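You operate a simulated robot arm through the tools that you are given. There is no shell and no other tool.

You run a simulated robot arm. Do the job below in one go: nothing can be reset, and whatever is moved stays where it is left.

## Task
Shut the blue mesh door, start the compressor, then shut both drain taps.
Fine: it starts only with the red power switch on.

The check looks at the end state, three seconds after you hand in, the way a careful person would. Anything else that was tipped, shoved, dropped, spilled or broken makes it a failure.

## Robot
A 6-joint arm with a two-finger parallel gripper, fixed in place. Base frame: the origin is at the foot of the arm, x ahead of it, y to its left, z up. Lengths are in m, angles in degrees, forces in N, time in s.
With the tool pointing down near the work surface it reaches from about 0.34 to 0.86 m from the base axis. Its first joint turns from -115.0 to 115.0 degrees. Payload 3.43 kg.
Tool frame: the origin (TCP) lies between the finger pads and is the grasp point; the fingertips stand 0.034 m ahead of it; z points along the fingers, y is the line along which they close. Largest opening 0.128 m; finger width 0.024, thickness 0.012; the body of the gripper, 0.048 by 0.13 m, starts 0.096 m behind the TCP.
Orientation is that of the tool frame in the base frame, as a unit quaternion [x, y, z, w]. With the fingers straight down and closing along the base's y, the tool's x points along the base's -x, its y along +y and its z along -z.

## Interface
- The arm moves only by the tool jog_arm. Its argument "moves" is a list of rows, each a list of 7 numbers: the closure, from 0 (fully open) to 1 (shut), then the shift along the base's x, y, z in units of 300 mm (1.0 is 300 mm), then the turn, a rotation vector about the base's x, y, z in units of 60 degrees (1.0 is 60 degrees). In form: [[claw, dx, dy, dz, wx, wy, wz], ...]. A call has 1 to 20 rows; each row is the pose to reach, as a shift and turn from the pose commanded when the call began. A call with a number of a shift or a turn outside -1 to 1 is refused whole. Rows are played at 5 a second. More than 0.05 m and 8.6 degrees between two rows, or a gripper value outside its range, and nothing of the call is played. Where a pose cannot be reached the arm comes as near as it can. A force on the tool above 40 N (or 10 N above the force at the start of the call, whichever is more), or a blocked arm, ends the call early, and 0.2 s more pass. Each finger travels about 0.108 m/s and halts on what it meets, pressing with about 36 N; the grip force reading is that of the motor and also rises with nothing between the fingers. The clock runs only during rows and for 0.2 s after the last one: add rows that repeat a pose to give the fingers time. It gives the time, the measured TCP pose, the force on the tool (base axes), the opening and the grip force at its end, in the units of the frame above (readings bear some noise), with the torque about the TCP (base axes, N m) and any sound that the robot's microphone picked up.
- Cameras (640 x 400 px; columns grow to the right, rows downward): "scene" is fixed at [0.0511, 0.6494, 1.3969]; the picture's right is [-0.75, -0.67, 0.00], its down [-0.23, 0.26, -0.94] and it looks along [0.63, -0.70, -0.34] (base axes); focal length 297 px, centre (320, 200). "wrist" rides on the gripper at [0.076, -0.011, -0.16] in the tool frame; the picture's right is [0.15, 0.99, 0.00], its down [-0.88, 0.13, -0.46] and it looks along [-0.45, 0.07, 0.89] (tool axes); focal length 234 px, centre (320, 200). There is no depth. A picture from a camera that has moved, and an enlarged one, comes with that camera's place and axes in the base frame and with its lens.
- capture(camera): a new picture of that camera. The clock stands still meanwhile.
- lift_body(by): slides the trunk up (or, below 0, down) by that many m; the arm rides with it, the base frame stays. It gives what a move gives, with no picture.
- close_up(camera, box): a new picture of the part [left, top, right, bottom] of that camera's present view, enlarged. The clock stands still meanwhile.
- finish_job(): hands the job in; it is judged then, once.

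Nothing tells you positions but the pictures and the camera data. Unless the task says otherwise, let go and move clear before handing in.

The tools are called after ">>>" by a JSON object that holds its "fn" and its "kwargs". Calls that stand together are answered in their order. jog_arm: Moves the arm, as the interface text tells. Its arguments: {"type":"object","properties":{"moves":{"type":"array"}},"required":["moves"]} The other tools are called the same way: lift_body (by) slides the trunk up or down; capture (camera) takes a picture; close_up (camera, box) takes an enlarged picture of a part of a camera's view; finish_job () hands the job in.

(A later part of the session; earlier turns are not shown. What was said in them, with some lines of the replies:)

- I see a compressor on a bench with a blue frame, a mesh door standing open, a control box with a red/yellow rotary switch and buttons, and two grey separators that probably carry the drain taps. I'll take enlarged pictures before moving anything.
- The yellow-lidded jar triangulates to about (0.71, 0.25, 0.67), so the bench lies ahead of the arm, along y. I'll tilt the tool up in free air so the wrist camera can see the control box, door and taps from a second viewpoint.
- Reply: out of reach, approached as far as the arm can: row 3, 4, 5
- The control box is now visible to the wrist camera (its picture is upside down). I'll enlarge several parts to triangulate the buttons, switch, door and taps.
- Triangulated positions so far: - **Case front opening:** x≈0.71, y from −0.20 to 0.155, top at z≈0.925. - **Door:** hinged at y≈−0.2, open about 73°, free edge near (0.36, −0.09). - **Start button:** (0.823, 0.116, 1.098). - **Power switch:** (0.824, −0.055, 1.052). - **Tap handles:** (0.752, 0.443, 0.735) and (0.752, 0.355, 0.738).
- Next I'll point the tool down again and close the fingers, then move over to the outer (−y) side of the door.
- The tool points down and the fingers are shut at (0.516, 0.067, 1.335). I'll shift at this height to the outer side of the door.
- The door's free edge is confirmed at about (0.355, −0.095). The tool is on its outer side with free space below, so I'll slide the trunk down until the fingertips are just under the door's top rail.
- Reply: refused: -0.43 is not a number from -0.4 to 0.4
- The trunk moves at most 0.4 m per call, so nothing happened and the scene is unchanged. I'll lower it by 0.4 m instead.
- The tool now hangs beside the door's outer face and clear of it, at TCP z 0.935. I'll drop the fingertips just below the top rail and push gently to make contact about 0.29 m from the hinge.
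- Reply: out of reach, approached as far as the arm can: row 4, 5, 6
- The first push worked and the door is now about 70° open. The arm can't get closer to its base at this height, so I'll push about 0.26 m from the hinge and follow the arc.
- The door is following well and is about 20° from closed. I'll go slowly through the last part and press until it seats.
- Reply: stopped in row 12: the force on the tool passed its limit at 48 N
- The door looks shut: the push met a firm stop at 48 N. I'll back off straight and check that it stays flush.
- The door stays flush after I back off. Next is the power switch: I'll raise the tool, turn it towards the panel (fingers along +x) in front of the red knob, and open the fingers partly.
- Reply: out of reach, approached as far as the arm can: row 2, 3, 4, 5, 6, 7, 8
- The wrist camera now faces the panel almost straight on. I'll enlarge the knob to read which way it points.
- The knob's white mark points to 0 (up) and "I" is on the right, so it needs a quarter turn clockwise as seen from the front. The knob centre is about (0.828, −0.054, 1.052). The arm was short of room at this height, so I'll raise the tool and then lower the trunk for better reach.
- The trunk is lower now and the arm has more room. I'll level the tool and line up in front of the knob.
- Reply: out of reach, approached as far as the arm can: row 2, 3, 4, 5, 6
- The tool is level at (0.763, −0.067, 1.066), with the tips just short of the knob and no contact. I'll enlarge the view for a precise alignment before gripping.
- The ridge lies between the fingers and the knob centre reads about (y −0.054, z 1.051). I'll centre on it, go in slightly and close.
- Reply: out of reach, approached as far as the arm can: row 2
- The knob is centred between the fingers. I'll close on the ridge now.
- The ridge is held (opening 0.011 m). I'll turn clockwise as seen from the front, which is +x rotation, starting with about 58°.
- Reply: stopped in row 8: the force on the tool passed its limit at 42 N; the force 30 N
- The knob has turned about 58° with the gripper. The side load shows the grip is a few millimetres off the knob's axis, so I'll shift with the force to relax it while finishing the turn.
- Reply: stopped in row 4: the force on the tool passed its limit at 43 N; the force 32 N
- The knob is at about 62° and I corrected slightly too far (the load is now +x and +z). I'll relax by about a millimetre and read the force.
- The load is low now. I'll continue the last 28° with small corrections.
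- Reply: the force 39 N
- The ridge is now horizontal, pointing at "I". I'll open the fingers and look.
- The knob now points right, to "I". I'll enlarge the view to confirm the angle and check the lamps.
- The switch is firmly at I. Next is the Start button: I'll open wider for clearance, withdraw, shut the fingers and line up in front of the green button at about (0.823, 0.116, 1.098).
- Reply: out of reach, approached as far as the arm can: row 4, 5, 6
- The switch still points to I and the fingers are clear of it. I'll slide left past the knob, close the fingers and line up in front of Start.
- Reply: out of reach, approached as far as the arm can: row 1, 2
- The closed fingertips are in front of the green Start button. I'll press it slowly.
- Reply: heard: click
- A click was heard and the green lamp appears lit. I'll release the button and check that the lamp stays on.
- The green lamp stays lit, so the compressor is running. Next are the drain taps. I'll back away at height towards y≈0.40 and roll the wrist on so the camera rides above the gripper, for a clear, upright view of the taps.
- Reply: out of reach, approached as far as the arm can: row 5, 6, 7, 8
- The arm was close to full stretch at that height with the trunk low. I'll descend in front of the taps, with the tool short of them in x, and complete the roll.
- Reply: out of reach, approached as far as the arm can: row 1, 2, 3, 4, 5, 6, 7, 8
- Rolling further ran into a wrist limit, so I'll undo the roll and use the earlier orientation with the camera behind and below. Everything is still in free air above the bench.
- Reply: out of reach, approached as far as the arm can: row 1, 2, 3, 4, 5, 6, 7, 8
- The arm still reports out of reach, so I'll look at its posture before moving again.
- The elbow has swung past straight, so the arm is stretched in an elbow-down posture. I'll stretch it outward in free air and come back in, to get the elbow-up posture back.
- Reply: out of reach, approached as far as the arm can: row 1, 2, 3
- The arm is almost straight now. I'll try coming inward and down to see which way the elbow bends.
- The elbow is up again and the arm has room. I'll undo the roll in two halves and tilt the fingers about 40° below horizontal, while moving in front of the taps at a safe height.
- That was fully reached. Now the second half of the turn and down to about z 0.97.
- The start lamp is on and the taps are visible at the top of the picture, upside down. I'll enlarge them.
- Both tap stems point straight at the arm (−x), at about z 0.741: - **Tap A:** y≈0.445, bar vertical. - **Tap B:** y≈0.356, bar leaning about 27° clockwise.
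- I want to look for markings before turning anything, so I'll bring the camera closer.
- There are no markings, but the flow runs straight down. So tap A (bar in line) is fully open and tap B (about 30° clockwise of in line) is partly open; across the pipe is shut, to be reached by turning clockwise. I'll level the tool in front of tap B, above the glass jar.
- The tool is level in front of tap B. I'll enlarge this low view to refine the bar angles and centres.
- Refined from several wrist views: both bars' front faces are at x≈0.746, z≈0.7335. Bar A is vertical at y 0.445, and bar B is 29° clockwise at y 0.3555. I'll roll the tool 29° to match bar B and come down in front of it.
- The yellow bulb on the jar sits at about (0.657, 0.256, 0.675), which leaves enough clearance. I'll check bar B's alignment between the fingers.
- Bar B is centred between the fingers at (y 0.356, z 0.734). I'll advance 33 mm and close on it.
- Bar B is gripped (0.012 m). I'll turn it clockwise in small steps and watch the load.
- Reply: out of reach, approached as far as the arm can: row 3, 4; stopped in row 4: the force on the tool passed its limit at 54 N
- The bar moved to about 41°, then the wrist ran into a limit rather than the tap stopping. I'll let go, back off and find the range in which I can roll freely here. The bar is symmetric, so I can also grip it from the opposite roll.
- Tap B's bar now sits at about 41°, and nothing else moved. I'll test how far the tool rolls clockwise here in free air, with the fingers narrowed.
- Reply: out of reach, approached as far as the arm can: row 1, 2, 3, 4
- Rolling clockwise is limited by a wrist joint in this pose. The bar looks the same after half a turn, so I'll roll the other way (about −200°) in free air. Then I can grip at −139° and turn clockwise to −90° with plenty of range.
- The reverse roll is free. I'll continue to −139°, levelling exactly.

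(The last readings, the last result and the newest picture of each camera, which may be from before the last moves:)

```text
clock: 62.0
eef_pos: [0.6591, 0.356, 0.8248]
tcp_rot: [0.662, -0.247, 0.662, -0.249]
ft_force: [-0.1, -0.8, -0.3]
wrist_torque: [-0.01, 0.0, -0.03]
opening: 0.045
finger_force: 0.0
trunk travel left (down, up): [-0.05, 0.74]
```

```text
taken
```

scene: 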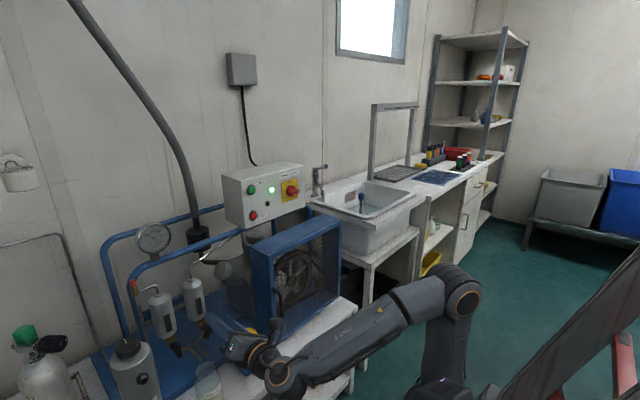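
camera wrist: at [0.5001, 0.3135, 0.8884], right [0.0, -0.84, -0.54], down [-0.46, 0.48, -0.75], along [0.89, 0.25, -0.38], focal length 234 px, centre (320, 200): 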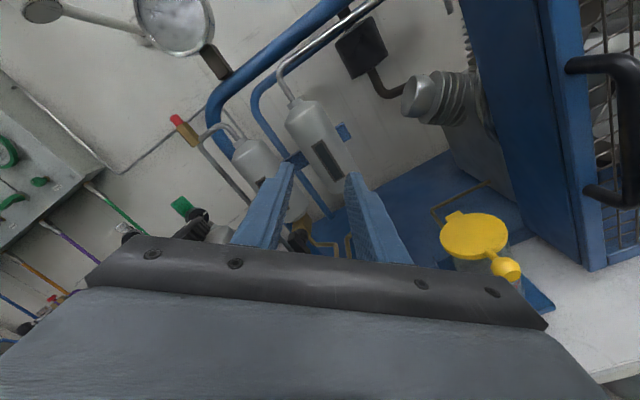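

The tool is level at roll −139°, and the fingers are open 45 mm. I'll lower it in front of tap B and look.

>>> {"fn": "jog_arm", "kwargs": {"moves": [[0.65, 0.01, 0, -0.08, 0, 0, 0], [0.65, 0.03, 0, -0.16, 0, 0, 0], [0.65, 0.05, 0, -0.24, 0, 0, 0], [0.65, 0.08, 0, -0.303, 0, 0, 0], [0.65, 0.08, 0, -0.303, 0, 0, 0]]}}

>>> {"fn": "capture", "kwargs": {"camera": "wrist"}}

>>> {"fn": "close_up", "kwargs": {"camera": "wrist", "box": [240, 110, 400, 240]}}

>>> {"fn": "close_up", "kwargs": {"camera": "scene", "box": [150, 310, 278, 390]}}

```text
clock: 63.2
eef_pos: [0.6829, 0.3552, 0.733]
tcp_rot: [0.662, -0.249, 0.662, -0.249]
ft_force: [0.3, 0.4, 0.0]
wrist_torque: [-0.01, 0.01, 0.01]
opening: 0.0447
finger_force: 0.0
trunk travel left (down, up): [-0.05, 0.74]
```

```text
taken
camera wrist: at [0.5236, 0.3136, 0.7973], right [0.0, -0.84, -0.54], down [-0.46, 0.48, -0.75], along [0.89, 0.25, -0.38], focal length 234 px, centre (320, 200)
```

wrist: 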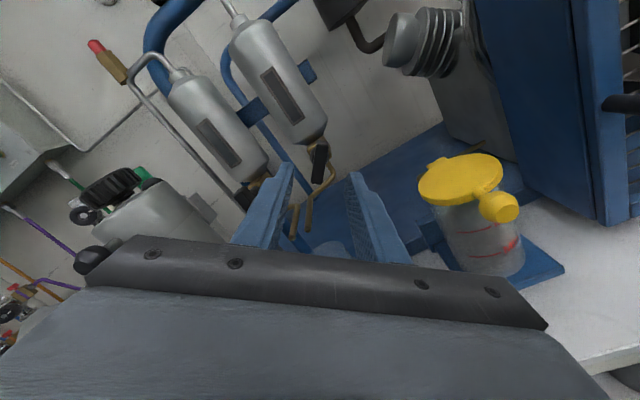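

```text
3.08 times, centred on (320, 175) of wrist
camera zoom: at [0.5236, 0.3136, 0.7973], right [0.0, -0.84, -0.54], down [-0.46, 0.48, -0.75], along [0.89, 0.25, -0.38], focal length 720 px, centre (320, 277)
```

zoom: 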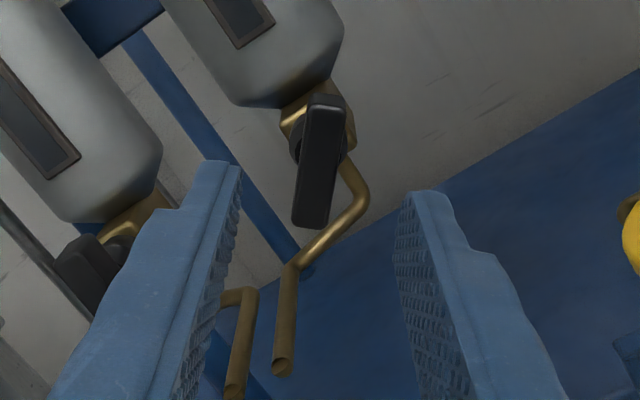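

```text
5.00 times, centred on (214, 350) of scene
camera zoom: at [0.0511, 0.6494, 1.3969], right [-0.75, -0.67, 0.0], down [-0.23, 0.26, -0.94], along [0.63, -0.7, -0.34], focal length 1483 px, centre (850, -550)
```

zoom: 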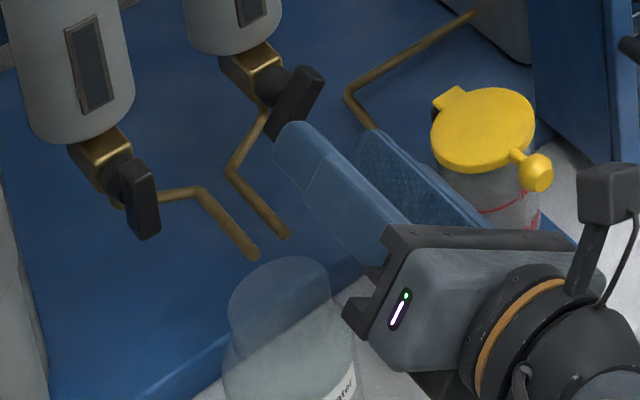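

Bar B sits centred and aligned between the fingers (it is at about 41°). I'll advance 40 mm and grip.

>>> {"fn": "jog_arm", "kwargs": {"moves": [[0.65, 0.05, 0, 0.002, 0, 0, 0], [0.65, 0.1, 0, 0.003, 0, 0, 0], [0.65, 0.133, 0, 0.003, 0, 0, 0], [0.8, 0.133, 0, 0.003, 0, 0, 0], [0.9, 0.133, 0, 0.003, 0, 0, 0], [1, 0.133, 0, 0.003, 0, 0, 0], [1, 0.133, 0, 0.003, 0, 0, 0]]}}

>>> {"fn": "close_up", "kwargs": {"camera": "wrist", "box": [240, 110, 400, 240]}}

```text
clock: 64.8
eef_pos: [0.7237, 0.3559, 0.7337]
tcp_rot: [0.662, -0.247, 0.662, -0.249]
ft_force: [2.3, 1.5, 0.1]
wrist_torque: [-0.01, 0.31, 0.18]
opening: 0.0125
finger_force: 44.7
trunk travel left (down, up): [-0.05, 0.74]
```

```text
3.08 times, centred on (320, 175) of wrist
camera zoom: at [0.5646, 0.3139, 0.7985], right [0.0, -0.84, -0.54], down [-0.46, 0.48, -0.75], along [0.89, 0.25, -0.38], focal length 720 px, centre (320, 277)
```

zoom: 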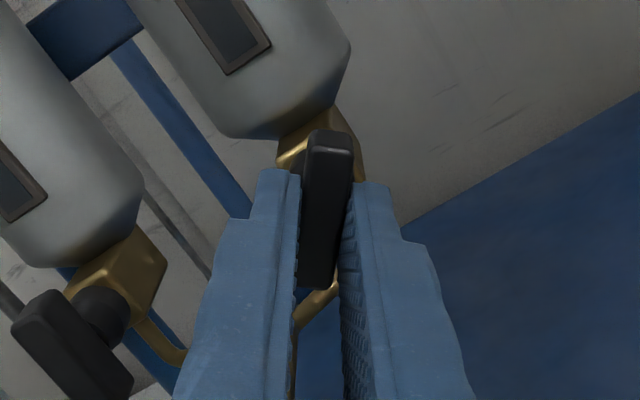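

The grip is good and the forces are small. I'll turn clockwise about 25° and check.

>>> {"fn": "jog_arm", "kwargs": {"moves": [[1, 0, 0, 0, 0.07, 0, 0], [1, 0, 0, 0, 0.14, 0, 0], [1, 0, 0, 0, 0.21, 0, 0], [1, 0, 0, 0, 0.28, 0, 0], [1, 0, 0, 0, 0.35, 0, 0], [1, 0, 0, 0, 0.42, 0, 0]]}}

>>> {"fn": "close_up", "kwargs": {"camera": "wrist", "box": [240, 110, 400, 240]}}

```text
clock: 66.2
eef_pos: [0.7236, 0.3557, 0.733]
tcp_rot: [0.592, -0.386, 0.592, -0.389]
ft_force: [20.3, 15.4, 6.3]
wrist_torque: [-0.02, -0.28, -0.46]
opening: 0.0122
finger_force: 44.7
trunk travel left (down, up): [-0.05, 0.74]
```

```text
3.08 times, centred on (320, 175) of wrist
camera zoom: at [0.5646, 0.2906, 0.7749], right [0.0, -0.53, -0.85], down [-0.46, 0.75, -0.47], along [0.89, 0.39, -0.24], focal length 720 px, centre (320, 277)
```

zoom: 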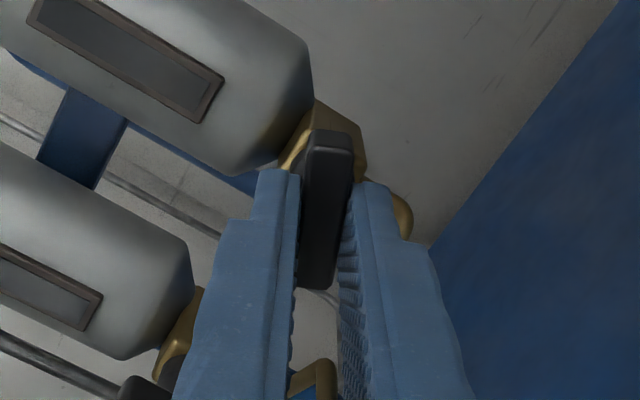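

The bar is at about 66° now, with a moderate side load. I'll relax it slightly along the load and finish the remaining 24°.

>>> {"fn": "jog_arm", "kwargs": {"moves": [[1, 0.002, 0.002, 0, 0, 0, 0], [1, 0.002, 0.002, 0.001, 0.07, 0, 0], [1, 0.002, 0.002, 0.001, 0.14, 0, 0], [1, 0.002, 0.002, 0.001, 0.21, 0, 0], [1, 0.002, 0.002, 0.001, 0.28, 0, 0], [1, 0.002, 0.002, 0.001, 0.35, 0, 0], [1, 0.002, 0.002, 0.001, 0.393, 0, 0]]}}

>>> {"fn": "close_up", "kwargs": {"camera": "wrist", "box": [240, 110, 400, 240]}}

>>> {"fn": "close_up", "kwargs": {"camera": "scene", "box": [150, 310, 278, 390]}}

```text
clock: 67.8
eef_pos: [0.7231, 0.3553, 0.7349]
tcp_rot: [0.499, -0.499, 0.501, -0.501]
ft_force: [14.4, 13.5, 17.8]
wrist_torque: [-0.02, -0.21, 1.26]
opening: 0.0123
finger_force: 44.6
trunk travel left (down, up): [-0.05, 0.74]
```

```text
3.08 times, centred on (320, 175) of wrist
camera zoom: at [0.5645, 0.2803, 0.7459], right [0.0, -0.15, -0.99], down [-0.46, 0.88, -0.13], along [0.89, 0.45, -0.06], focal length 720 px, centre (320, 277)
```

zoom: 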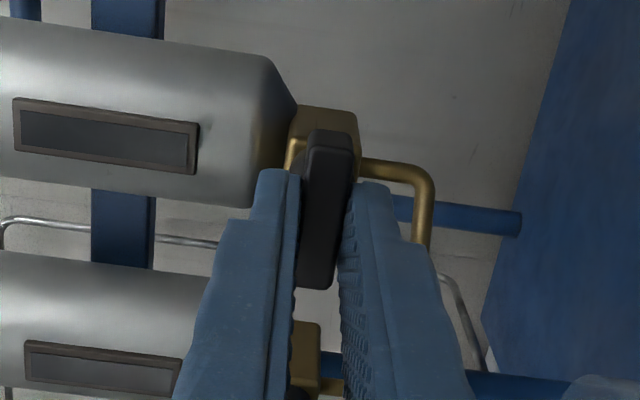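

```text
5.00 times, centred on (214, 350) of scene
camera zoom: at [0.0511, 0.6494, 1.3969], right [-0.75, -0.67, 0.0], down [-0.23, 0.26, -0.94], along [0.63, -0.7, -0.34], focal length 1483 px, centre (850, -550)
```

zoom: 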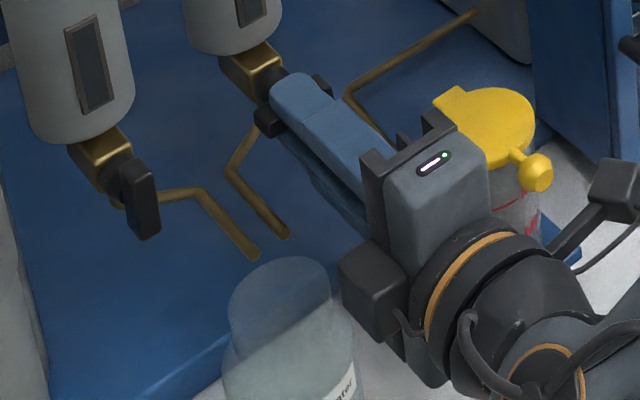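

Bar B is now horizontal, across the flow. I'll nudge it a few degrees further to feel whether the shut stop is there.

>>> {"fn": "jog_arm", "kwargs": {"moves": [[1, 0.001, 0.001, 0.001, 0.03, 0, 0], [1, 0.001, 0.001, 0.001, 0.06, 0, 0], [1, 0.001, 0.001, 0.001, 0.08, 0, 0], [1, 0.001, 0.001, 0.001, 0.08, 0, 0]]}}

>>> {"fn": "close_up", "kwargs": {"camera": "wrist", "box": [240, 110, 400, 240]}}

```text
clock: 68.8
eef_pos: [0.7243, 0.358, 0.7339]
tcp_rot: [-0.477, 0.52, -0.48, 0.521]
ft_force: [7.1, 6.6, 24.2]
wrist_torque: [-1.31, -0.52, 0.05]
opening: 0.0134
finger_force: 44.8
trunk travel left (down, up): [-0.05, 0.74]
```

```text
3.08 times, centred on (320, 175) of wrist
camera zoom: at [0.5644, 0.2796, 0.7396], right [0.0, -0.06, -1.0], down [-0.45, 0.89, -0.06], along [0.89, 0.45, -0.03], focal length 720 px, centre (320, 277)
```

zoom: 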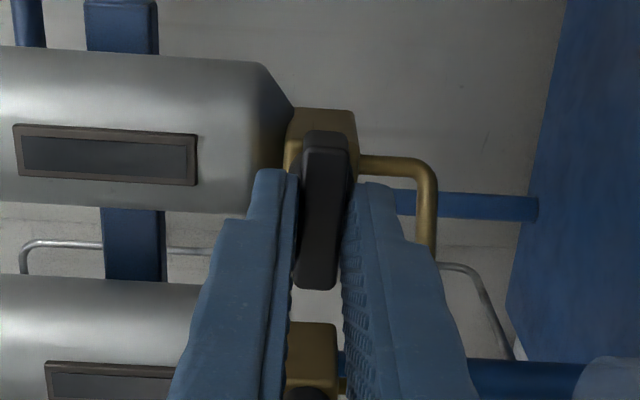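

The torque jumped to 1.3 N·m against the turn, so tap B is on its shut stop. I'll ease back, open and withdraw.

>>> {"fn": "jog_arm", "kwargs": {"moves": [[1, 0, 0, 0, -0.05, 0, 0], [0.9, 0, 0, 0, -0.05, 0, 0], [0.65, 0, 0, 0, -0.05, 0, 0], [0.6, 0, 0, 0, -0.05, 0, 0], [0.6, -0.06, 0, 0, -0.05, 0, 0], [0.6, -0.12, 0, 0, -0.05, 0, 0], [0.6, -0.19, 0, 0, -0.05, 0, 0]]}}

>>> {"fn": "capture", "kwargs": {"camera": "wrist"}}

>>> {"fn": "close_up", "kwargs": {"camera": "scene", "box": [150, 310, 278, 390]}}

```text
clock: 70.4
eef_pos: [0.6676, 0.356, 0.7343]
tcp_rot: [-0.493, 0.507, -0.493, 0.507]
ft_force: [0.8, 0.4, 0.2]
wrist_torque: [-0.01, 0.01, 0.01]
opening: 0.0512
finger_force: 0.1
trunk travel left (down, up): [-0.05, 0.74]
```

```text
taken
camera wrist: at [0.5073, 0.2791, 0.7431], right [0.0, -0.12, -0.99], down [-0.46, 0.88, -0.1], along [0.89, 0.45, -0.05], focal length 234 px, centre (320, 200)
```

wrist: 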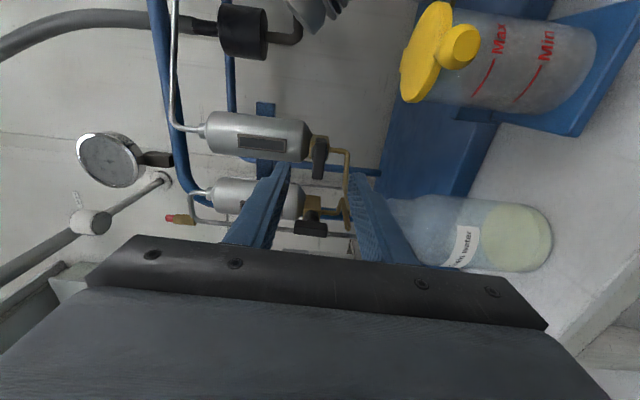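

```text
5.00 times, centred on (214, 350) of scene
camera zoom: at [0.0511, 0.6494, 1.3969], right [-0.75, -0.67, 0.0], down [-0.23, 0.26, -0.94], along [0.63, -0.7, -0.34], focal length 1483 px, centre (850, -550)
```

zoom: 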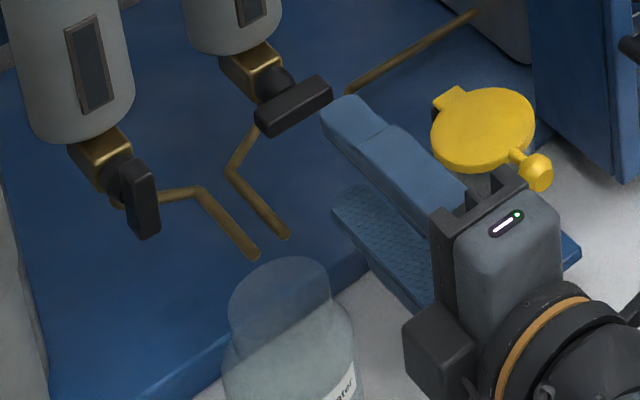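

Tap B's bar is fully across. Next is tap A: I'll rise, roll on to −180° (camera on top) and shift to y 0.445, staying in front of the tank's ball lever.

>>> {"fn": "jog_arm", "kwargs": {"moves": [[0.65, -0.01, 0, 0.06, -0.12, 0, 0], [0.72, -0.02, 0.03, 0.12, -0.24, 0, 0], [0.72, -0.025, 0.07, 0.18, -0.36, 0, 0], [0.72, -0.025, 0.12, 0.233, -0.48, 0, 0], [0.72, -0.025, 0.17, 0.233, -0.6, 0, 0], [0.72, -0.025, 0.22, 0.233, -0.72, 0, 0], [0.72, -0.025, 0.26, 0.233, -0.84, 0, 0], [0.72, -0.025, 0.297, 0.233, -0.96, 0, 0]]}}

>>> {"fn": "capture", "kwargs": {"camera": "scene"}}

```text
clock: 72.2
eef_pos: [0.6603, 0.4461, 0.8031]
tcp_rot: [0.677, -0.206, 0.676, -0.207]
ft_force: [-0.1, 0.2, -0.2]
wrist_torque: [0.02, 0.02, -0.01]
opening: 0.0357
finger_force: 0.1
trunk travel left (down, up): [-0.05, 0.74]
```

```text
taken
```

scene: 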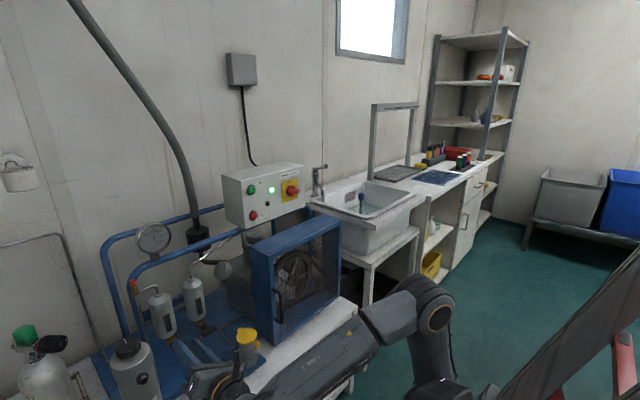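

I'll finish the roll to −180° and look at tap A.

>>> {"fn": "jog_arm", "kwargs": {"moves": [[0.72, 0, 0, 0, -0.112, 0, 0], [0.72, 0, 0, 0, -0.224, 0, 0], [0.72, 0, 0, 0, -0.336, 0, 0], [0.72, 0, 0, 0, -0.448, 0, 0], [0.72, 0, 0, 0, -0.558, 0, 0], [0.72, 0, 0, 0, -0.558, 0, 0]]}}

>>> {"fn": "capture", "kwargs": {"camera": "wrist"}}

>>> {"fn": "close_up", "kwargs": {"camera": "wrist", "box": [250, 150, 410, 250]}}

```text
clock: 73.6
eef_pos: [0.6595, 0.4468, 0.8025]
tcp_rot: [0.707, -0.002, 0.707, -0.004]
ft_force: [1.0, 0.5, 1.2]
wrist_torque: [-0.03, 0.01, 0.01]
opening: 0.0356
finger_force: 0.1
trunk travel left (down, up): [-0.05, 0.74]
```

```text
taken
camera wrist: at [0.501, 0.4554, 0.88], right [0.0, -0.99, 0.14], down [-0.46, -0.12, -0.88], along [0.89, -0.06, -0.45], focal length 234 px, centre (320, 200)
```

wrist: 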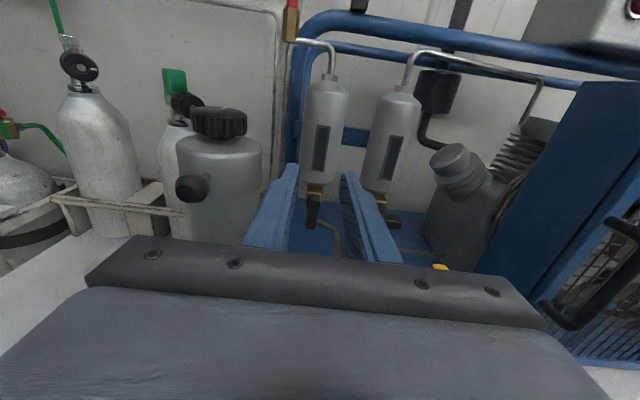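

```text
4.00 times, centred on (330, 200) of wrist
camera zoom: at [0.501, 0.4554, 0.88], right [0.0, -0.99, 0.14], down [-0.46, -0.12, -0.88], along [0.89, -0.06, -0.45], focal length 937 px, centre (280, 200)
```

zoom: 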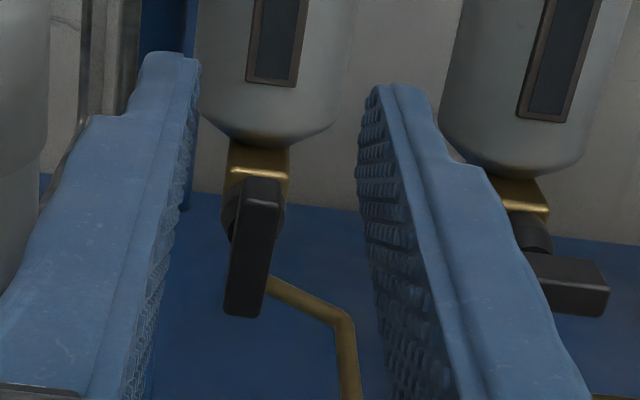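

This is a clear upright view: tap B is fully across and tap A is vertical, centred at about (y 0.444, z 0.734). I'll lower and line up with A.

>>> {"fn": "jog_arm", "kwargs": {"moves": [[0.72, 0.01, -0.003, -0.08, 0, 0, 0], [0.72, 0.03, -0.006, -0.15, 0, 0, 0], [0.72, 0.05, -0.008, -0.228, 0, 0, 0], [0.72, 0.067, -0.008, -0.228, 0, 0, 0], [0.72, 0.067, -0.008, -0.228, 0, 0, 0]]}}

>>> {"fn": "close_up", "kwargs": {"camera": "wrist", "box": [230, 110, 390, 230]}}

>>> {"fn": "close_up", "kwargs": {"camera": "scene", "box": [120, 310, 248, 390]}}

```text
clock: 74.8
eef_pos: [0.68, 0.4436, 0.7353]
tcp_rot: [0.707, -0.003, 0.707, -0.005]
ft_force: [0.5, 0.3, 0.9]
wrist_torque: [-0.02, -0.01, -0.01]
opening: 0.0359
finger_force: 0.1
trunk travel left (down, up): [-0.05, 0.74]
```

```text
3.33 times, centred on (310, 170) of wrist
camera zoom: at [0.5207, 0.4525, 0.8123], right [0.0, -0.99, 0.13], down [-0.46, -0.12, -0.88], along [0.89, -0.06, -0.45], focal length 781 px, centre (353, 300)
```

zoom: 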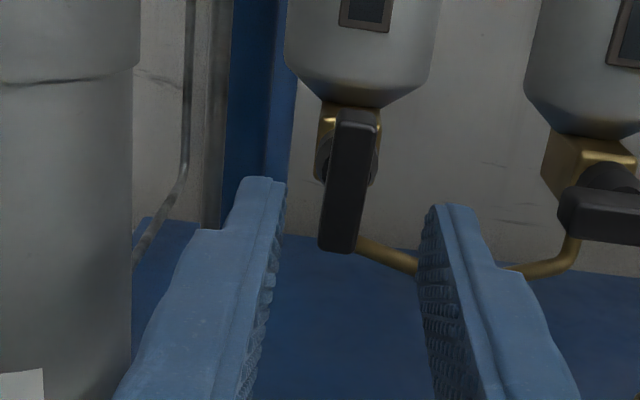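

```text
5.00 times, centred on (184, 350) of scene
camera zoom: at [0.0511, 0.6494, 1.3969], right [-0.75, -0.67, 0.0], down [-0.23, 0.26, -0.94], along [0.63, -0.7, -0.34], focal length 1483 px, centre (1000, -550)
```

zoom: 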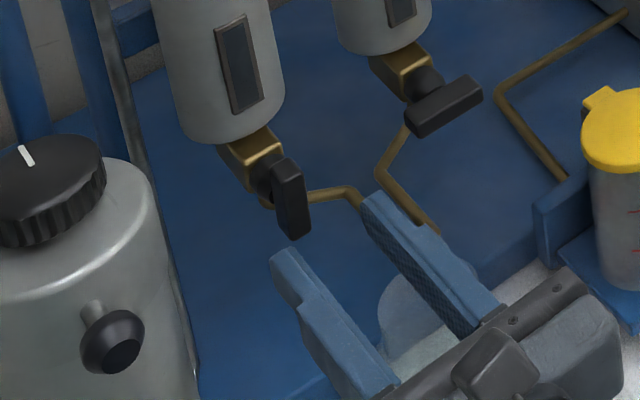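

Bar A is centred between the fingers and the left finger clears the tank. I'll advance and grip.

>>> {"fn": "jog_arm", "kwargs": {"moves": [[0.72, 0.05, 0, 0, 0, 0, 0], [0.72, 0.1, 0, 0, 0, 0, 0], [0.72, 0.145, 0, 0, 0, 0, 0], [0.85, 0.145, 0, 0, 0, 0, 0], [1, 0.145, 0, 0, 0, 0, 0], [1, 0.145, 0, 0, 0, 0, 0], [1, 0.145, 0, 0, 0, 0, 0]]}}

>>> {"fn": "close_up", "kwargs": {"camera": "wrist", "box": [230, 110, 390, 230]}}

>>> {"fn": "close_up", "kwargs": {"camera": "scene", "box": [120, 310, 248, 390]}}

```text
clock: 76.4
eef_pos: [0.7243, 0.4443, 0.7368]
tcp_rot: [0.707, -0.002, 0.707, -0.005]
ft_force: [16.3, 19.3, 2.2]
wrist_torque: [0.01, 0.32, 0.21]
opening: 0.0122
finger_force: 45.2
trunk travel left (down, up): [-0.05, 0.74]
```

```text
3.33 times, centred on (310, 170) of wrist
camera zoom: at [0.5647, 0.4542, 0.8125], right [0.0, -0.99, 0.14], down [-0.46, -0.12, -0.88], along [0.89, -0.06, -0.45], focal length 781 px, centre (353, 300)
```

zoom: 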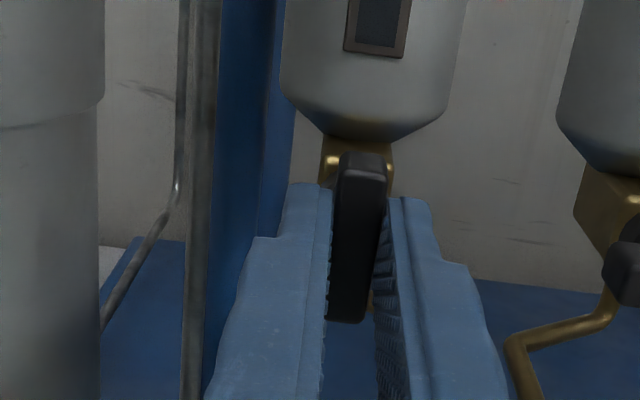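

```text
5.00 times, centred on (184, 350) of scene
camera zoom: at [0.0511, 0.6494, 1.3969], right [-0.75, -0.67, 0.0], down [-0.23, 0.26, -0.94], along [0.63, -0.7, -0.34], focal length 1483 px, centre (1000, -550)
```

zoom: 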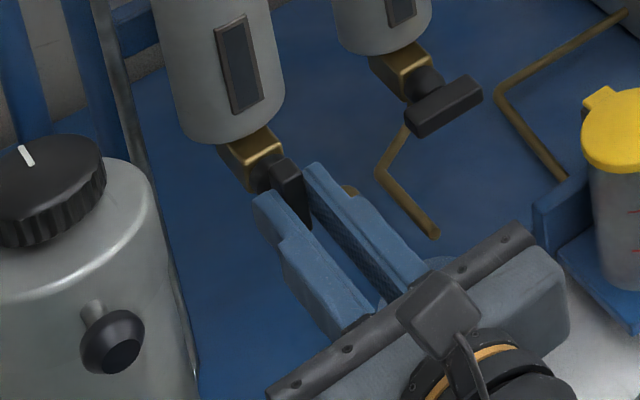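

Bar A is gripped. The load shows it sits about 1 mm to the left, so I'll relax that way and turn clockwise.

>>> {"fn": "jog_arm", "kwargs": {"moves": [[1, 0.002, 0.003, 0, 0, 0, 0], [1, 0.002, 0.003, -0.001, 0.07, 0, 0], [1, 0.002, 0.003, -0.001, 0.14, 0, 0], [1, 0.002, 0.003, -0.001, 0.21, 0, 0], [1, 0.002, 0.003, -0.002, 0.28, 0, 0], [1, 0.002, 0.003, -0.002, 0.35, 0, 0]]}}

>>> {"fn": "close_up", "kwargs": {"camera": "wrist", "box": [230, 110, 390, 230]}}

```text
clock: 77.8
eef_pos: [0.7246, 0.4445, 0.7365]
tcp_rot: [0.694, -0.133, 0.695, -0.135]
ft_force: [15.6, 17.8, 13.5]
wrist_torque: [-0.01, 0.72, 0.78]
opening: 0.0123
finger_force: 45.1
trunk travel left (down, up): [-0.05, 0.74]
```

```text
3.33 times, centred on (310, 170) of wrist
camera zoom: at [0.5646, 0.4261, 0.8106], right [0.0, -0.97, -0.23], down [-0.45, 0.2, -0.87], along [0.89, 0.11, -0.44], focal length 781 px, centre (353, 300)
```

zoom: 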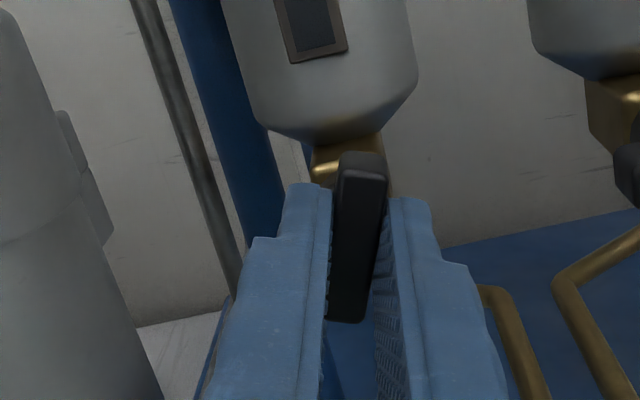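

The turn is going fine (about 22°). I'll continue with another small relaxation.

>>> {"fn": "jog_arm", "kwargs": {"moves": [[1, 0.002, 0.002, 0.002, 0, 0, 0], [1, 0.003, 0.003, 0.002, 0.07, 0, 0], [1, 0.003, 0.003, 0.002, 0.14, 0, 0], [1, 0.003, 0.003, 0.002, 0.21, 0, 0], [1, 0.003, 0.003, 0.001, 0.28, 0, 0], [1, 0.003, 0.003, 0.001, 0.35, 0, 0], [1, 0.003, 0.003, 0.001, 0.42, 0, 0]]}}

>>> {"fn": "close_up", "kwargs": {"camera": "scene", "box": [120, 310, 248, 390]}}

```text
clock: 79.5
eef_pos: [0.7246, 0.4453, 0.7353]
tcp_rot: [0.649, -0.281, 0.649, -0.281]
ft_force: [-22.4, -8.8, 2.8]
wrist_torque: [-0.02, 0.16, 0.02]
opening: 0.0123
finger_force: 45.2
trunk travel left (down, up): [-0.05, 0.74]
stopped in row 7: the force on the tool passed its limit at 41 N (the readings are from after the stop); the commanded pose is now the measured one
```

```text
5.00 times, centred on (184, 350) of scene
camera zoom: at [0.0511, 0.6494, 1.3969], right [-0.75, -0.67, 0.0], down [-0.23, 0.26, -0.94], along [0.63, -0.7, -0.34], focal length 1483 px, centre (1000, -550)
```

zoom: 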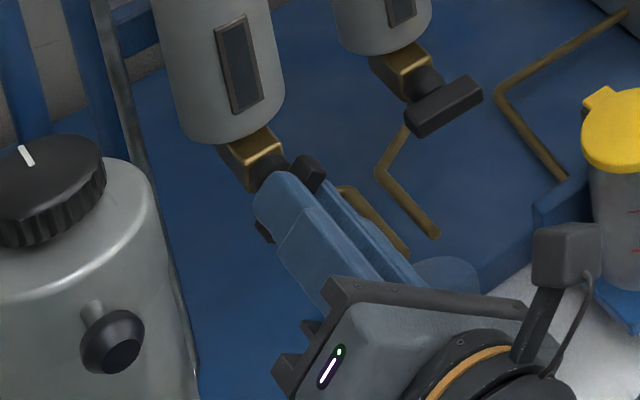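

It's at about 47°. I'll ease back 1 mm in x and go on.

>>> {"fn": "jog_arm", "kwargs": {"moves": [[1, -0.002, -0.001, 0, 0, 0, 0], [1, -0.003, -0.001, 0, 0.06, 0, 0], [1, -0.003, -0.001, 0, 0.12, 0, 0], [1, -0.003, -0.001, 0, 0.18, 0, 0], [1, -0.003, -0.001, 0, 0.24, 0, 0], [1, -0.003, -0.001, 0, 0.3, 0, 0], [1, -0.003, -0.001, 0, 0.36, 0, 0]]}}

```text
clock: 81.1
eef_pos: [0.7234, 0.4429, 0.7353]
tcp_rot: [0.585, -0.399, 0.584, -0.397]
ft_force: [3.1, 2.8, 7.6]
wrist_torque: [0.02, -0.69, -1.21]
opening: 0.0125
finger_force: 44.8
trunk travel left (down, up): [-0.05, 0.74]
```

It's at 68° with a low load. I'll complete the remaining 22°.

>>> {"fn": "jog_arm", "kwargs": {"moves": [[1, 0, 0, 0, 0.06, 0, 0], [1, 0, 0, 0, 0.12, 0, 0], [1, 0, 0, 0.001, 0.18, 0, 0], [1, 0, 0, 0.001, 0.24, 0, 0], [1, 0, 0, 0.001, 0.3, 0, 0], [1, 0, 0, 0.001, 0.36, 0, 0]]}}

>>> {"fn": "close_up", "kwargs": {"camera": "wrist", "box": [230, 110, 390, 230]}}

>>> {"fn": "close_up", "kwargs": {"camera": "scene", "box": [120, 310, 248, 390]}}

```text
clock: 82.5
eef_pos: [0.7238, 0.4431, 0.7349]
tcp_rot: [-0.499, 0.502, -0.498, 0.5]
ft_force: [-7.9, -10.2, 1.7]
wrist_torque: [-0.02, -0.15, 0.54]
opening: 0.0123
finger_force: 44.9
trunk travel left (down, up): [-0.05, 0.74]
```

```text
3.33 times, centred on (310, 170) of wrist
camera zoom: at [0.5647, 0.3677, 0.7466], right [0.0, -0.15, -0.99], down [-0.46, 0.88, -0.13], along [0.89, 0.45, -0.07], focal length 781 px, centre (353, 300)
```

zoom: 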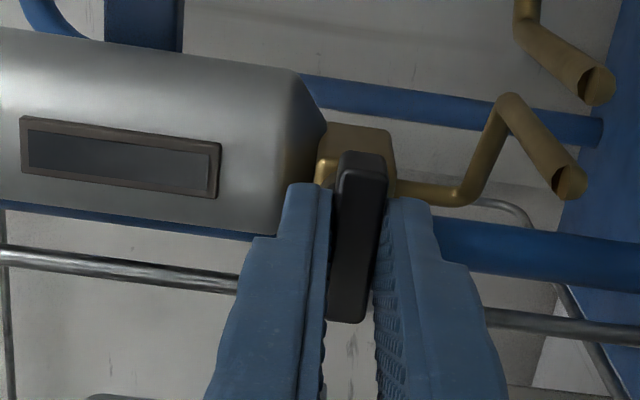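

```text
5.00 times, centred on (184, 350) of scene
camera zoom: at [0.0511, 0.6494, 1.3969], right [-0.75, -0.67, 0.0], down [-0.23, 0.26, -0.94], along [0.63, -0.7, -0.34], focal length 1483 px, centre (1000, -550)
```

zoom: 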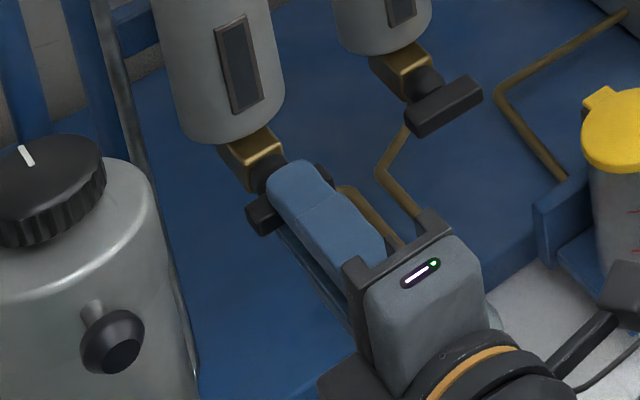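

Bar A is horizontal now. I'll nudge a few degrees on to feel the shut stop, as with B.

>>> {"fn": "jog_arm", "kwargs": {"moves": [[1, 0, 0, 0, 0.03, 0, 0], [1, 0, 0, 0, 0.06, 0, 0], [1, 0, 0, 0, 0.08, 0, 0], [1, 0, 0, 0, 0.08, 0, 0]]}}

```text
clock: 83.5
eef_pos: [0.7238, 0.4443, 0.7342]
tcp_rot: [-0.479, 0.52, -0.478, 0.521]
ft_force: [4.7, 0.1, 3.5]
wrist_torque: [-1.25, -0.15, -0.14]
opening: 0.0138
finger_force: 45.6
trunk travel left (down, up): [-0.05, 0.74]
```

The torque rose to 1.25 N·m, so tap A is on its shut stop as well. I'll ease back, open and withdraw straight.

>>> {"fn": "jog_arm", "kwargs": {"moves": [[1, 0, 0, 0, -0.05, 0, 0], [0.9, 0, 0, 0, -0.05, 0, 0], [0.7, 0, 0, 0, -0.05, 0, 0], [0.65, 0, 0, 0, -0.05, 0, 0], [0.65, -0.06, 0, 0, -0.05, 0, 0], [0.65, -0.12, 0, 0, -0.05, 0, 0], [0.65, -0.19, 0, 0, -0.05, 0, 0], [0.65, -0.22, 0, 0.08, -0.05, 0, 0], [0.65, -0.22, 0, 0.18, -0.05, 0, 0]]}}

>>> {"fn": "capture", "kwargs": {"camera": "wrist"}}

>>> {"fn": "close_up", "kwargs": {"camera": "scene", "box": [120, 310, 248, 390]}}

>>> {"fn": "capture", "kwargs": {"camera": "scene"}}

```text
clock: 85.5
eef_pos: [0.6577, 0.4438, 0.789]
tcp_rot: [-0.493, 0.508, -0.492, 0.507]
ft_force: [0.0, 0.3, 0.2]
wrist_torque: [0.03, 0.01, -0.01]
opening: 0.0446
finger_force: 0.1
trunk travel left (down, up): [-0.05, 0.74]
```

```text
taken
camera wrist: at [0.4995, 0.3677, 0.7987], right [0.0, -0.12, -0.99], down [-0.46, 0.88, -0.1], along [0.89, 0.45, -0.05], focal length 234 px, centre (320, 200)
```

wrist: 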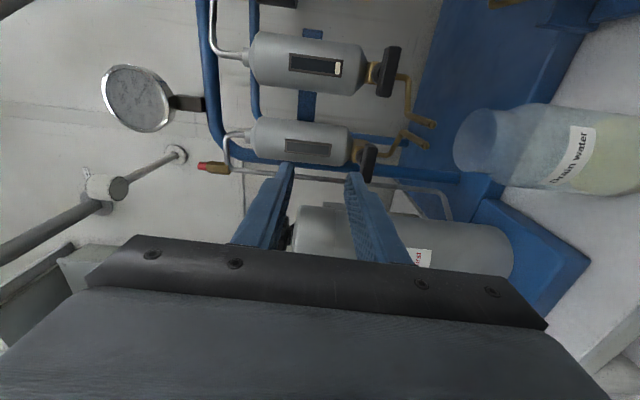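

```text
5.00 times, centred on (184, 350) of scene
camera zoom: at [0.0511, 0.6494, 1.3969], right [-0.75, -0.67, 0.0], down [-0.23, 0.26, -0.94], along [0.63, -0.7, -0.34], focal length 1483 px, centre (1000, -550)
```

zoom: 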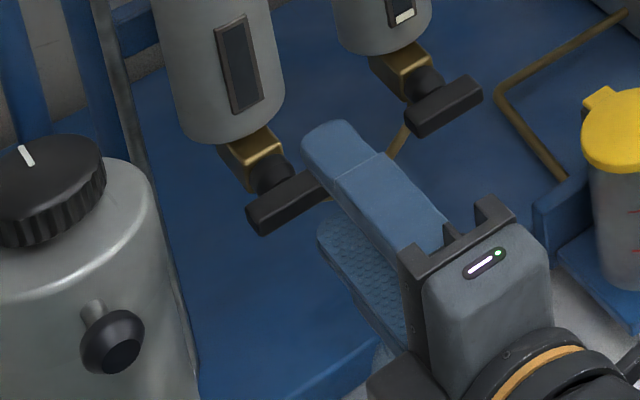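

```text
taken
```

scene: 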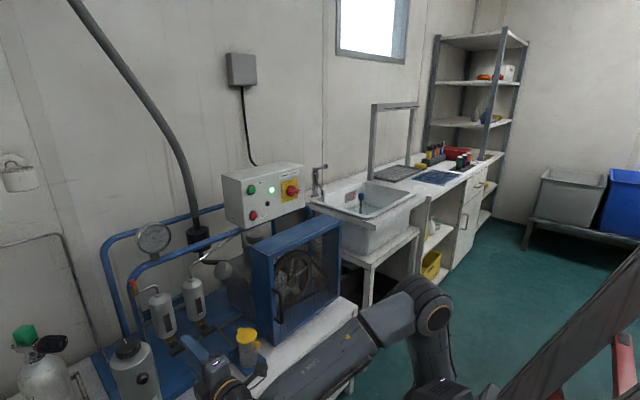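

Both bars are fully across, and tap B's sight glass is starting to show liquid collecting, so that drain is shut. I'll move the arm up and clear, then check everything.

>>> {"fn": "jog_arm", "kwargs": {"moves": [[0.65, -0.02, -0.02, 0.12, 0, 0, 0], [0.65, -0.05, -0.05, 0.24, 0, 0, 0], [0.65, -0.08, -0.08, 0.36, 0, 0, 0], [0.65, -0.1, -0.12, 0.48, 0, 0, 0], [0.65, -0.1, -0.16, 0.58, 0, 0, 0], [0.65, -0.1, -0.2, 0.66, 0, 0, 0], [0.65, -0.1, -0.2, 0.66, 0, 0, 0]]}}

>>> {"fn": "capture", "kwargs": {"camera": "scene"}}

>>> {"fn": "close_up", "kwargs": {"camera": "scene", "box": [120, 280, 280, 390]}}

>>> {"fn": "close_up", "kwargs": {"camera": "scene", "box": [210, 150, 330, 230]}}

>>> {"fn": "close_up", "kwargs": {"camera": "scene", "box": [230, 210, 350, 350]}}

```text
clock: 87.1
eef_pos: [0.6275, 0.3855, 0.9867]
tcp_rot: [-0.493, 0.508, -0.492, 0.507]
ft_force: [-0.5, -0.1, 0.4]
wrist_torque: [-0.02, 0.03, 0.04]
opening: 0.0449
finger_force: 0.1
trunk travel left (down, up): [-0.05, 0.74]
```

```text
taken
```

scene: 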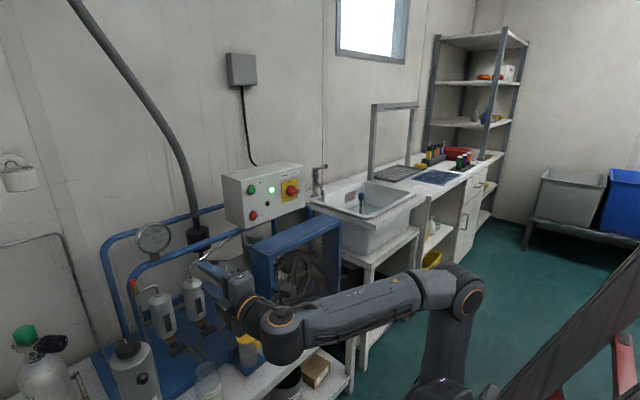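

```text
3.64 times, centred on (200, 335) of scene
camera zoom: at [0.0511, 0.6494, 1.3969], right [-0.75, -0.67, 0.0], down [-0.23, 0.26, -0.94], along [0.63, -0.7, -0.34], focal length 1079 px, centre (756, -291)
```

zoom: 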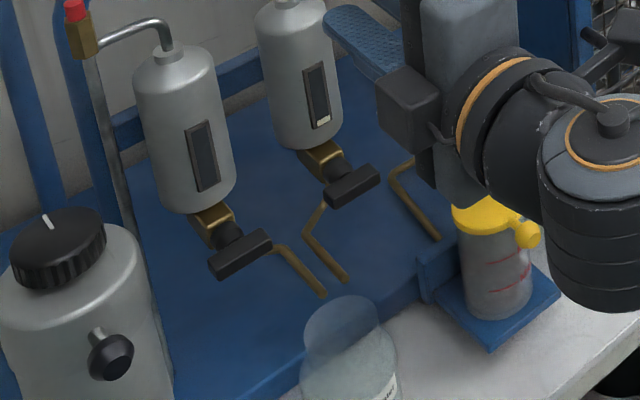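

```text
5.00 times, centred on (270, 190) of scene
camera zoom: at [0.0511, 0.6494, 1.3969], right [-0.75, -0.67, 0.0], down [-0.23, 0.26, -0.94], along [0.63, -0.7, -0.34], focal length 1483 px, centre (570, 250)
```

zoom: 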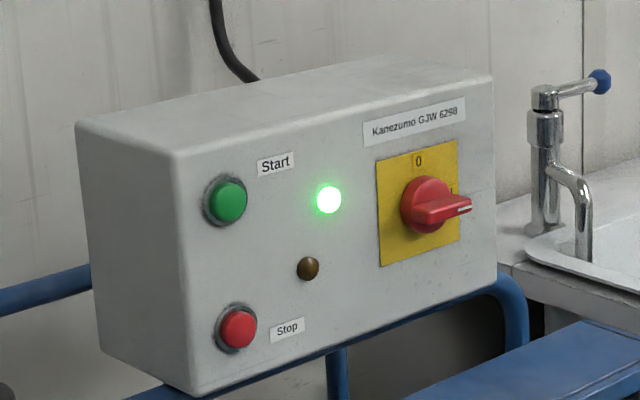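

```text
2.86 times, centred on (290, 280) of scene
camera zoom: at [0.0511, 0.6494, 1.3969], right [-0.75, -0.67, 0.0], down [-0.23, 0.26, -0.94], along [0.63, -0.7, -0.34], focal length 848 px, centre (406, -29)
```

zoom: 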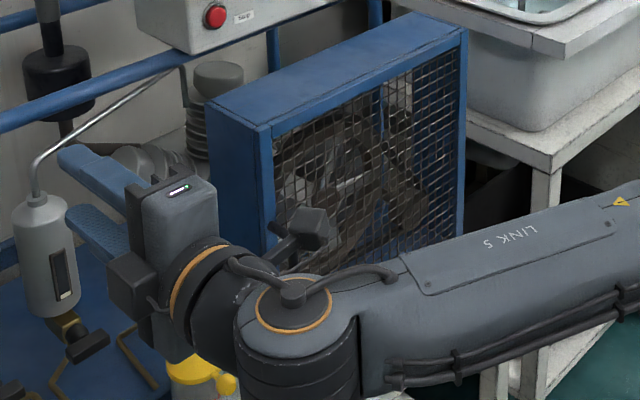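

The lamp is lit, the switch is on I, the door is shut, the fan is blurred in motion and both tap bars are across. I'll let a few seconds pass while moving a little further away, then recheck the sight glasses and door.

>>> {"fn": "jog_arm", "kwargs": {"moves": [[0.65, -0.02, -0.04, 0.08, 0, 0, 0], [0.65, -0.03, -0.08, 0.16, 0, 0, 0], [0.65, -0.03, -0.12, 0.24, 0, 0, 0], [0.65, -0.03, -0.12, 0.24, 0, 0, 0], [0.65, -0.03, -0.12, 0.24, 0, 0, 0], [0.65, -0.03, -0.12, 0.24, 0, 0, 0], [0.65, -0.03, -0.12, 0.24, 0, 0, 0], [0.65, -0.03, -0.12, 0.24, 0, 0, 0], [0.65, -0.03, -0.12, 0.24, 0, 0, 0], [0.65, -0.03, -0.12, 0.24, 0, 0, 0], [0.65, -0.03, -0.12, 0.24, 0, 0, 0], [0.65, -0.03, -0.12, 0.24, 0, 0, 0], [0.65, -0.03, -0.12, 0.24, 0, 0, 0], [0.65, -0.03, -0.12, 0.24, 0, 0, 0], [0.65, -0.03, -0.12, 0.24, 0, 0, 0], [0.65, -0.03, -0.12, 0.24, 0, 0, 0], [0.65, -0.03, -0.12, 0.24, 0, 0, 0], [0.65, -0.03, -0.12, 0.24, 0, 0, 0], [0.65, -0.03, -0.12, 0.24, 0, 0, 0], [0.65, -0.03, -0.12, 0.24, 0, 0, 0]]}}

>>> {"fn": "close_up", "kwargs": {"camera": "scene", "box": [120, 270, 280, 380]}}

>>> {"fn": "close_up", "kwargs": {"camera": "scene", "box": [120, 200, 340, 350]}}

>>> {"fn": "capture", "kwargs": {"camera": "wrist"}}

```text
clock: 91.3
eef_pos: [0.6192, 0.3487, 1.058]
tcp_rot: [-0.491, 0.508, -0.492, 0.508]
ft_force: [0.1, 0.3, -0.5]
wrist_torque: [0.0, 0.0, 0.0]
opening: 0.045
finger_force: 0.1
trunk travel left (down, up): [-0.05, 0.74]
```

```text
3.64 times, centred on (200, 325) of scene
camera zoom: at [0.0511, 0.6494, 1.3969], right [-0.75, -0.67, 0.0], down [-0.23, 0.26, -0.94], along [0.63, -0.7, -0.34], focal length 1079 px, centre (756, -254)
```

zoom: 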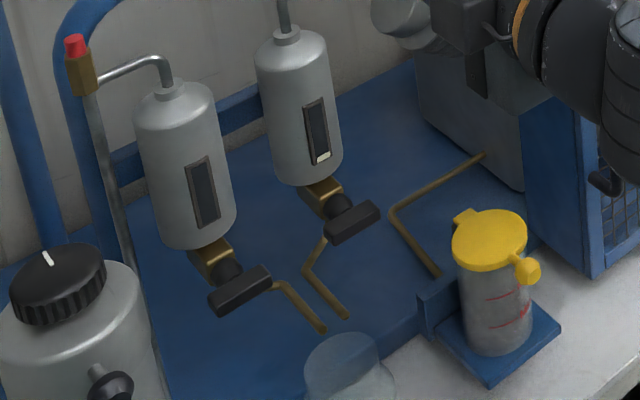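

```text
2.67 times, centred on (230, 275) of scene
camera zoom: at [0.0511, 0.6494, 1.3969], right [-0.75, -0.67, 0.0], down [-0.23, 0.26, -0.94], along [0.63, -0.7, -0.34], focal length 791 px, centre (560, 0)
```

zoom: 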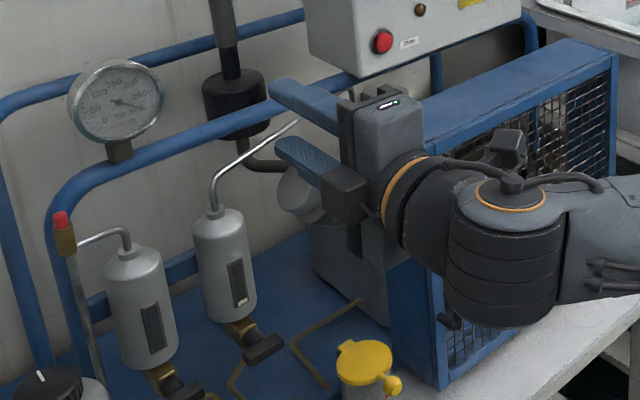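

```text
taken
camera wrist: at [0.4598, 0.2722, 1.0679], right [0.0, -0.12, -0.99], down [-0.46, 0.88, -0.1], along [0.89, 0.45, -0.05], focal length 234 px, centre (320, 200)
```

wrist: 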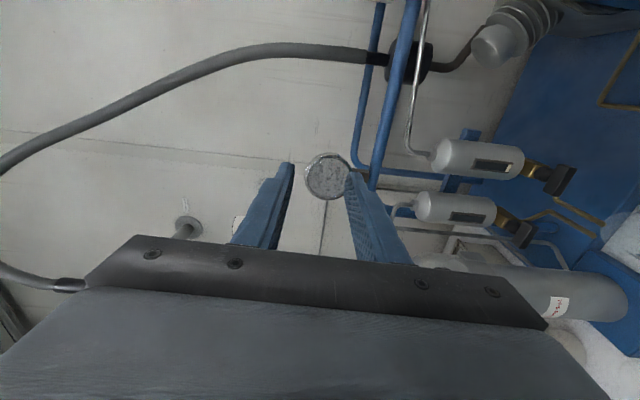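

Both bars look the same, and the pressure gauge now seems to show a reading. I'll take one closer look at the gauge, tap A's glass and the door edge.

>>> {"fn": "close_up", "kwargs": {"camera": "scene", "box": [130, 215, 180, 260]}}

>>> {"fn": "close_up", "kwargs": {"camera": "wrist", "box": [400, 120, 600, 250]}}

>>> {"fn": "close_up", "kwargs": {"camera": "scene", "box": [240, 210, 350, 350]}}

```text
8.89 times, centred on (155, 238) of scene
camera zoom: at [0.0511, 0.6494, 1.3969], right [-0.75, -0.67, 0.0], down [-0.23, 0.26, -0.94], along [0.63, -0.7, -0.34], focal length 2637 px, centre (1787, -133)
```

zoom: 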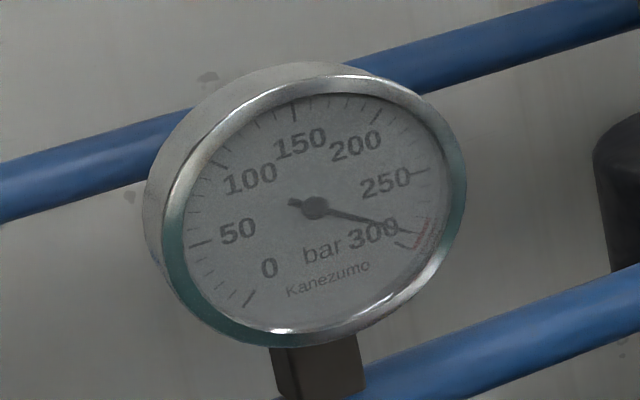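

```text
3.08 times, centred on (500, 185) of wrist
camera zoom: at [0.4598, 0.2722, 1.0679], right [0.0, -0.12, -0.99], down [-0.46, 0.88, -0.1], along [0.89, 0.45, -0.05], focal length 720 px, centre (-234, 246)
```

zoom: 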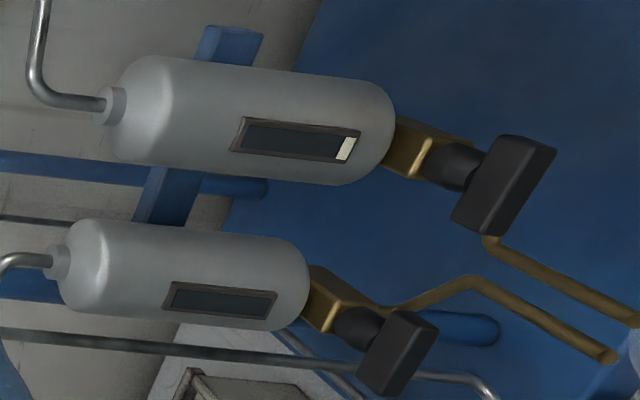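

```text
2.86 times, centred on (295, 280) of scene
camera zoom: at [0.0511, 0.6494, 1.3969], right [-0.75, -0.67, 0.0], down [-0.23, 0.26, -0.94], along [0.63, -0.7, -0.34], focal length 848 px, centre (391, -29)
```

zoom: 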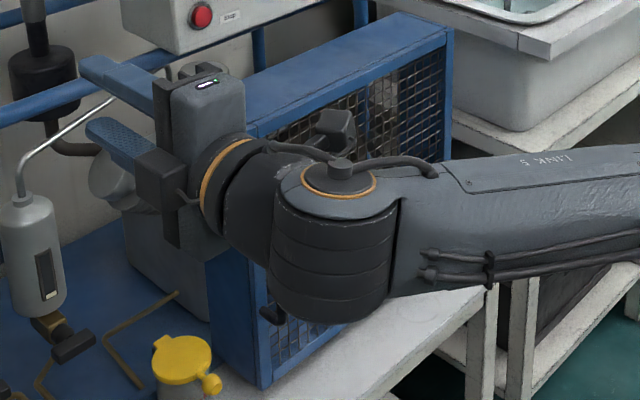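

The door is shut, the lamp is lit with the fan turning, and both tap bars are across and on their stops. The gauge reads close to 290 bar, so the system is holding pressure with the drains closed. The arm is empty and clear, so I'm handing in.

>>> {"fn": "finish_job", "kwargs": {}}

```text
The job is handed in.
```

The job is handed in: the door is shut, the compressor is running, and both drain taps are closed.

- **Door:** the blue mesh door was pushed to a firm stop. It stayed flush after the arm backed off.
- **Compressor:** the red power switch was at 0, so I turned it to I before pressing Start. The green lamp lit and stayed on, and the fan is turning.
- **Drain taps:** both handles are across the pipe and on their stops. There were no open/shut markings, so I took a handle across the pipe to mean shut. One separator's sight glass has begun to show liquid; the other's is still empty.
- **Pressure:** the gauge was close to 290 bar, just short of its red zone, when I handed in, so the system is holding pressure. I don't know whether it was still rising.

In the last pictures nothing else looked moved or spilled, and the gripper is empty and clear of the bench.
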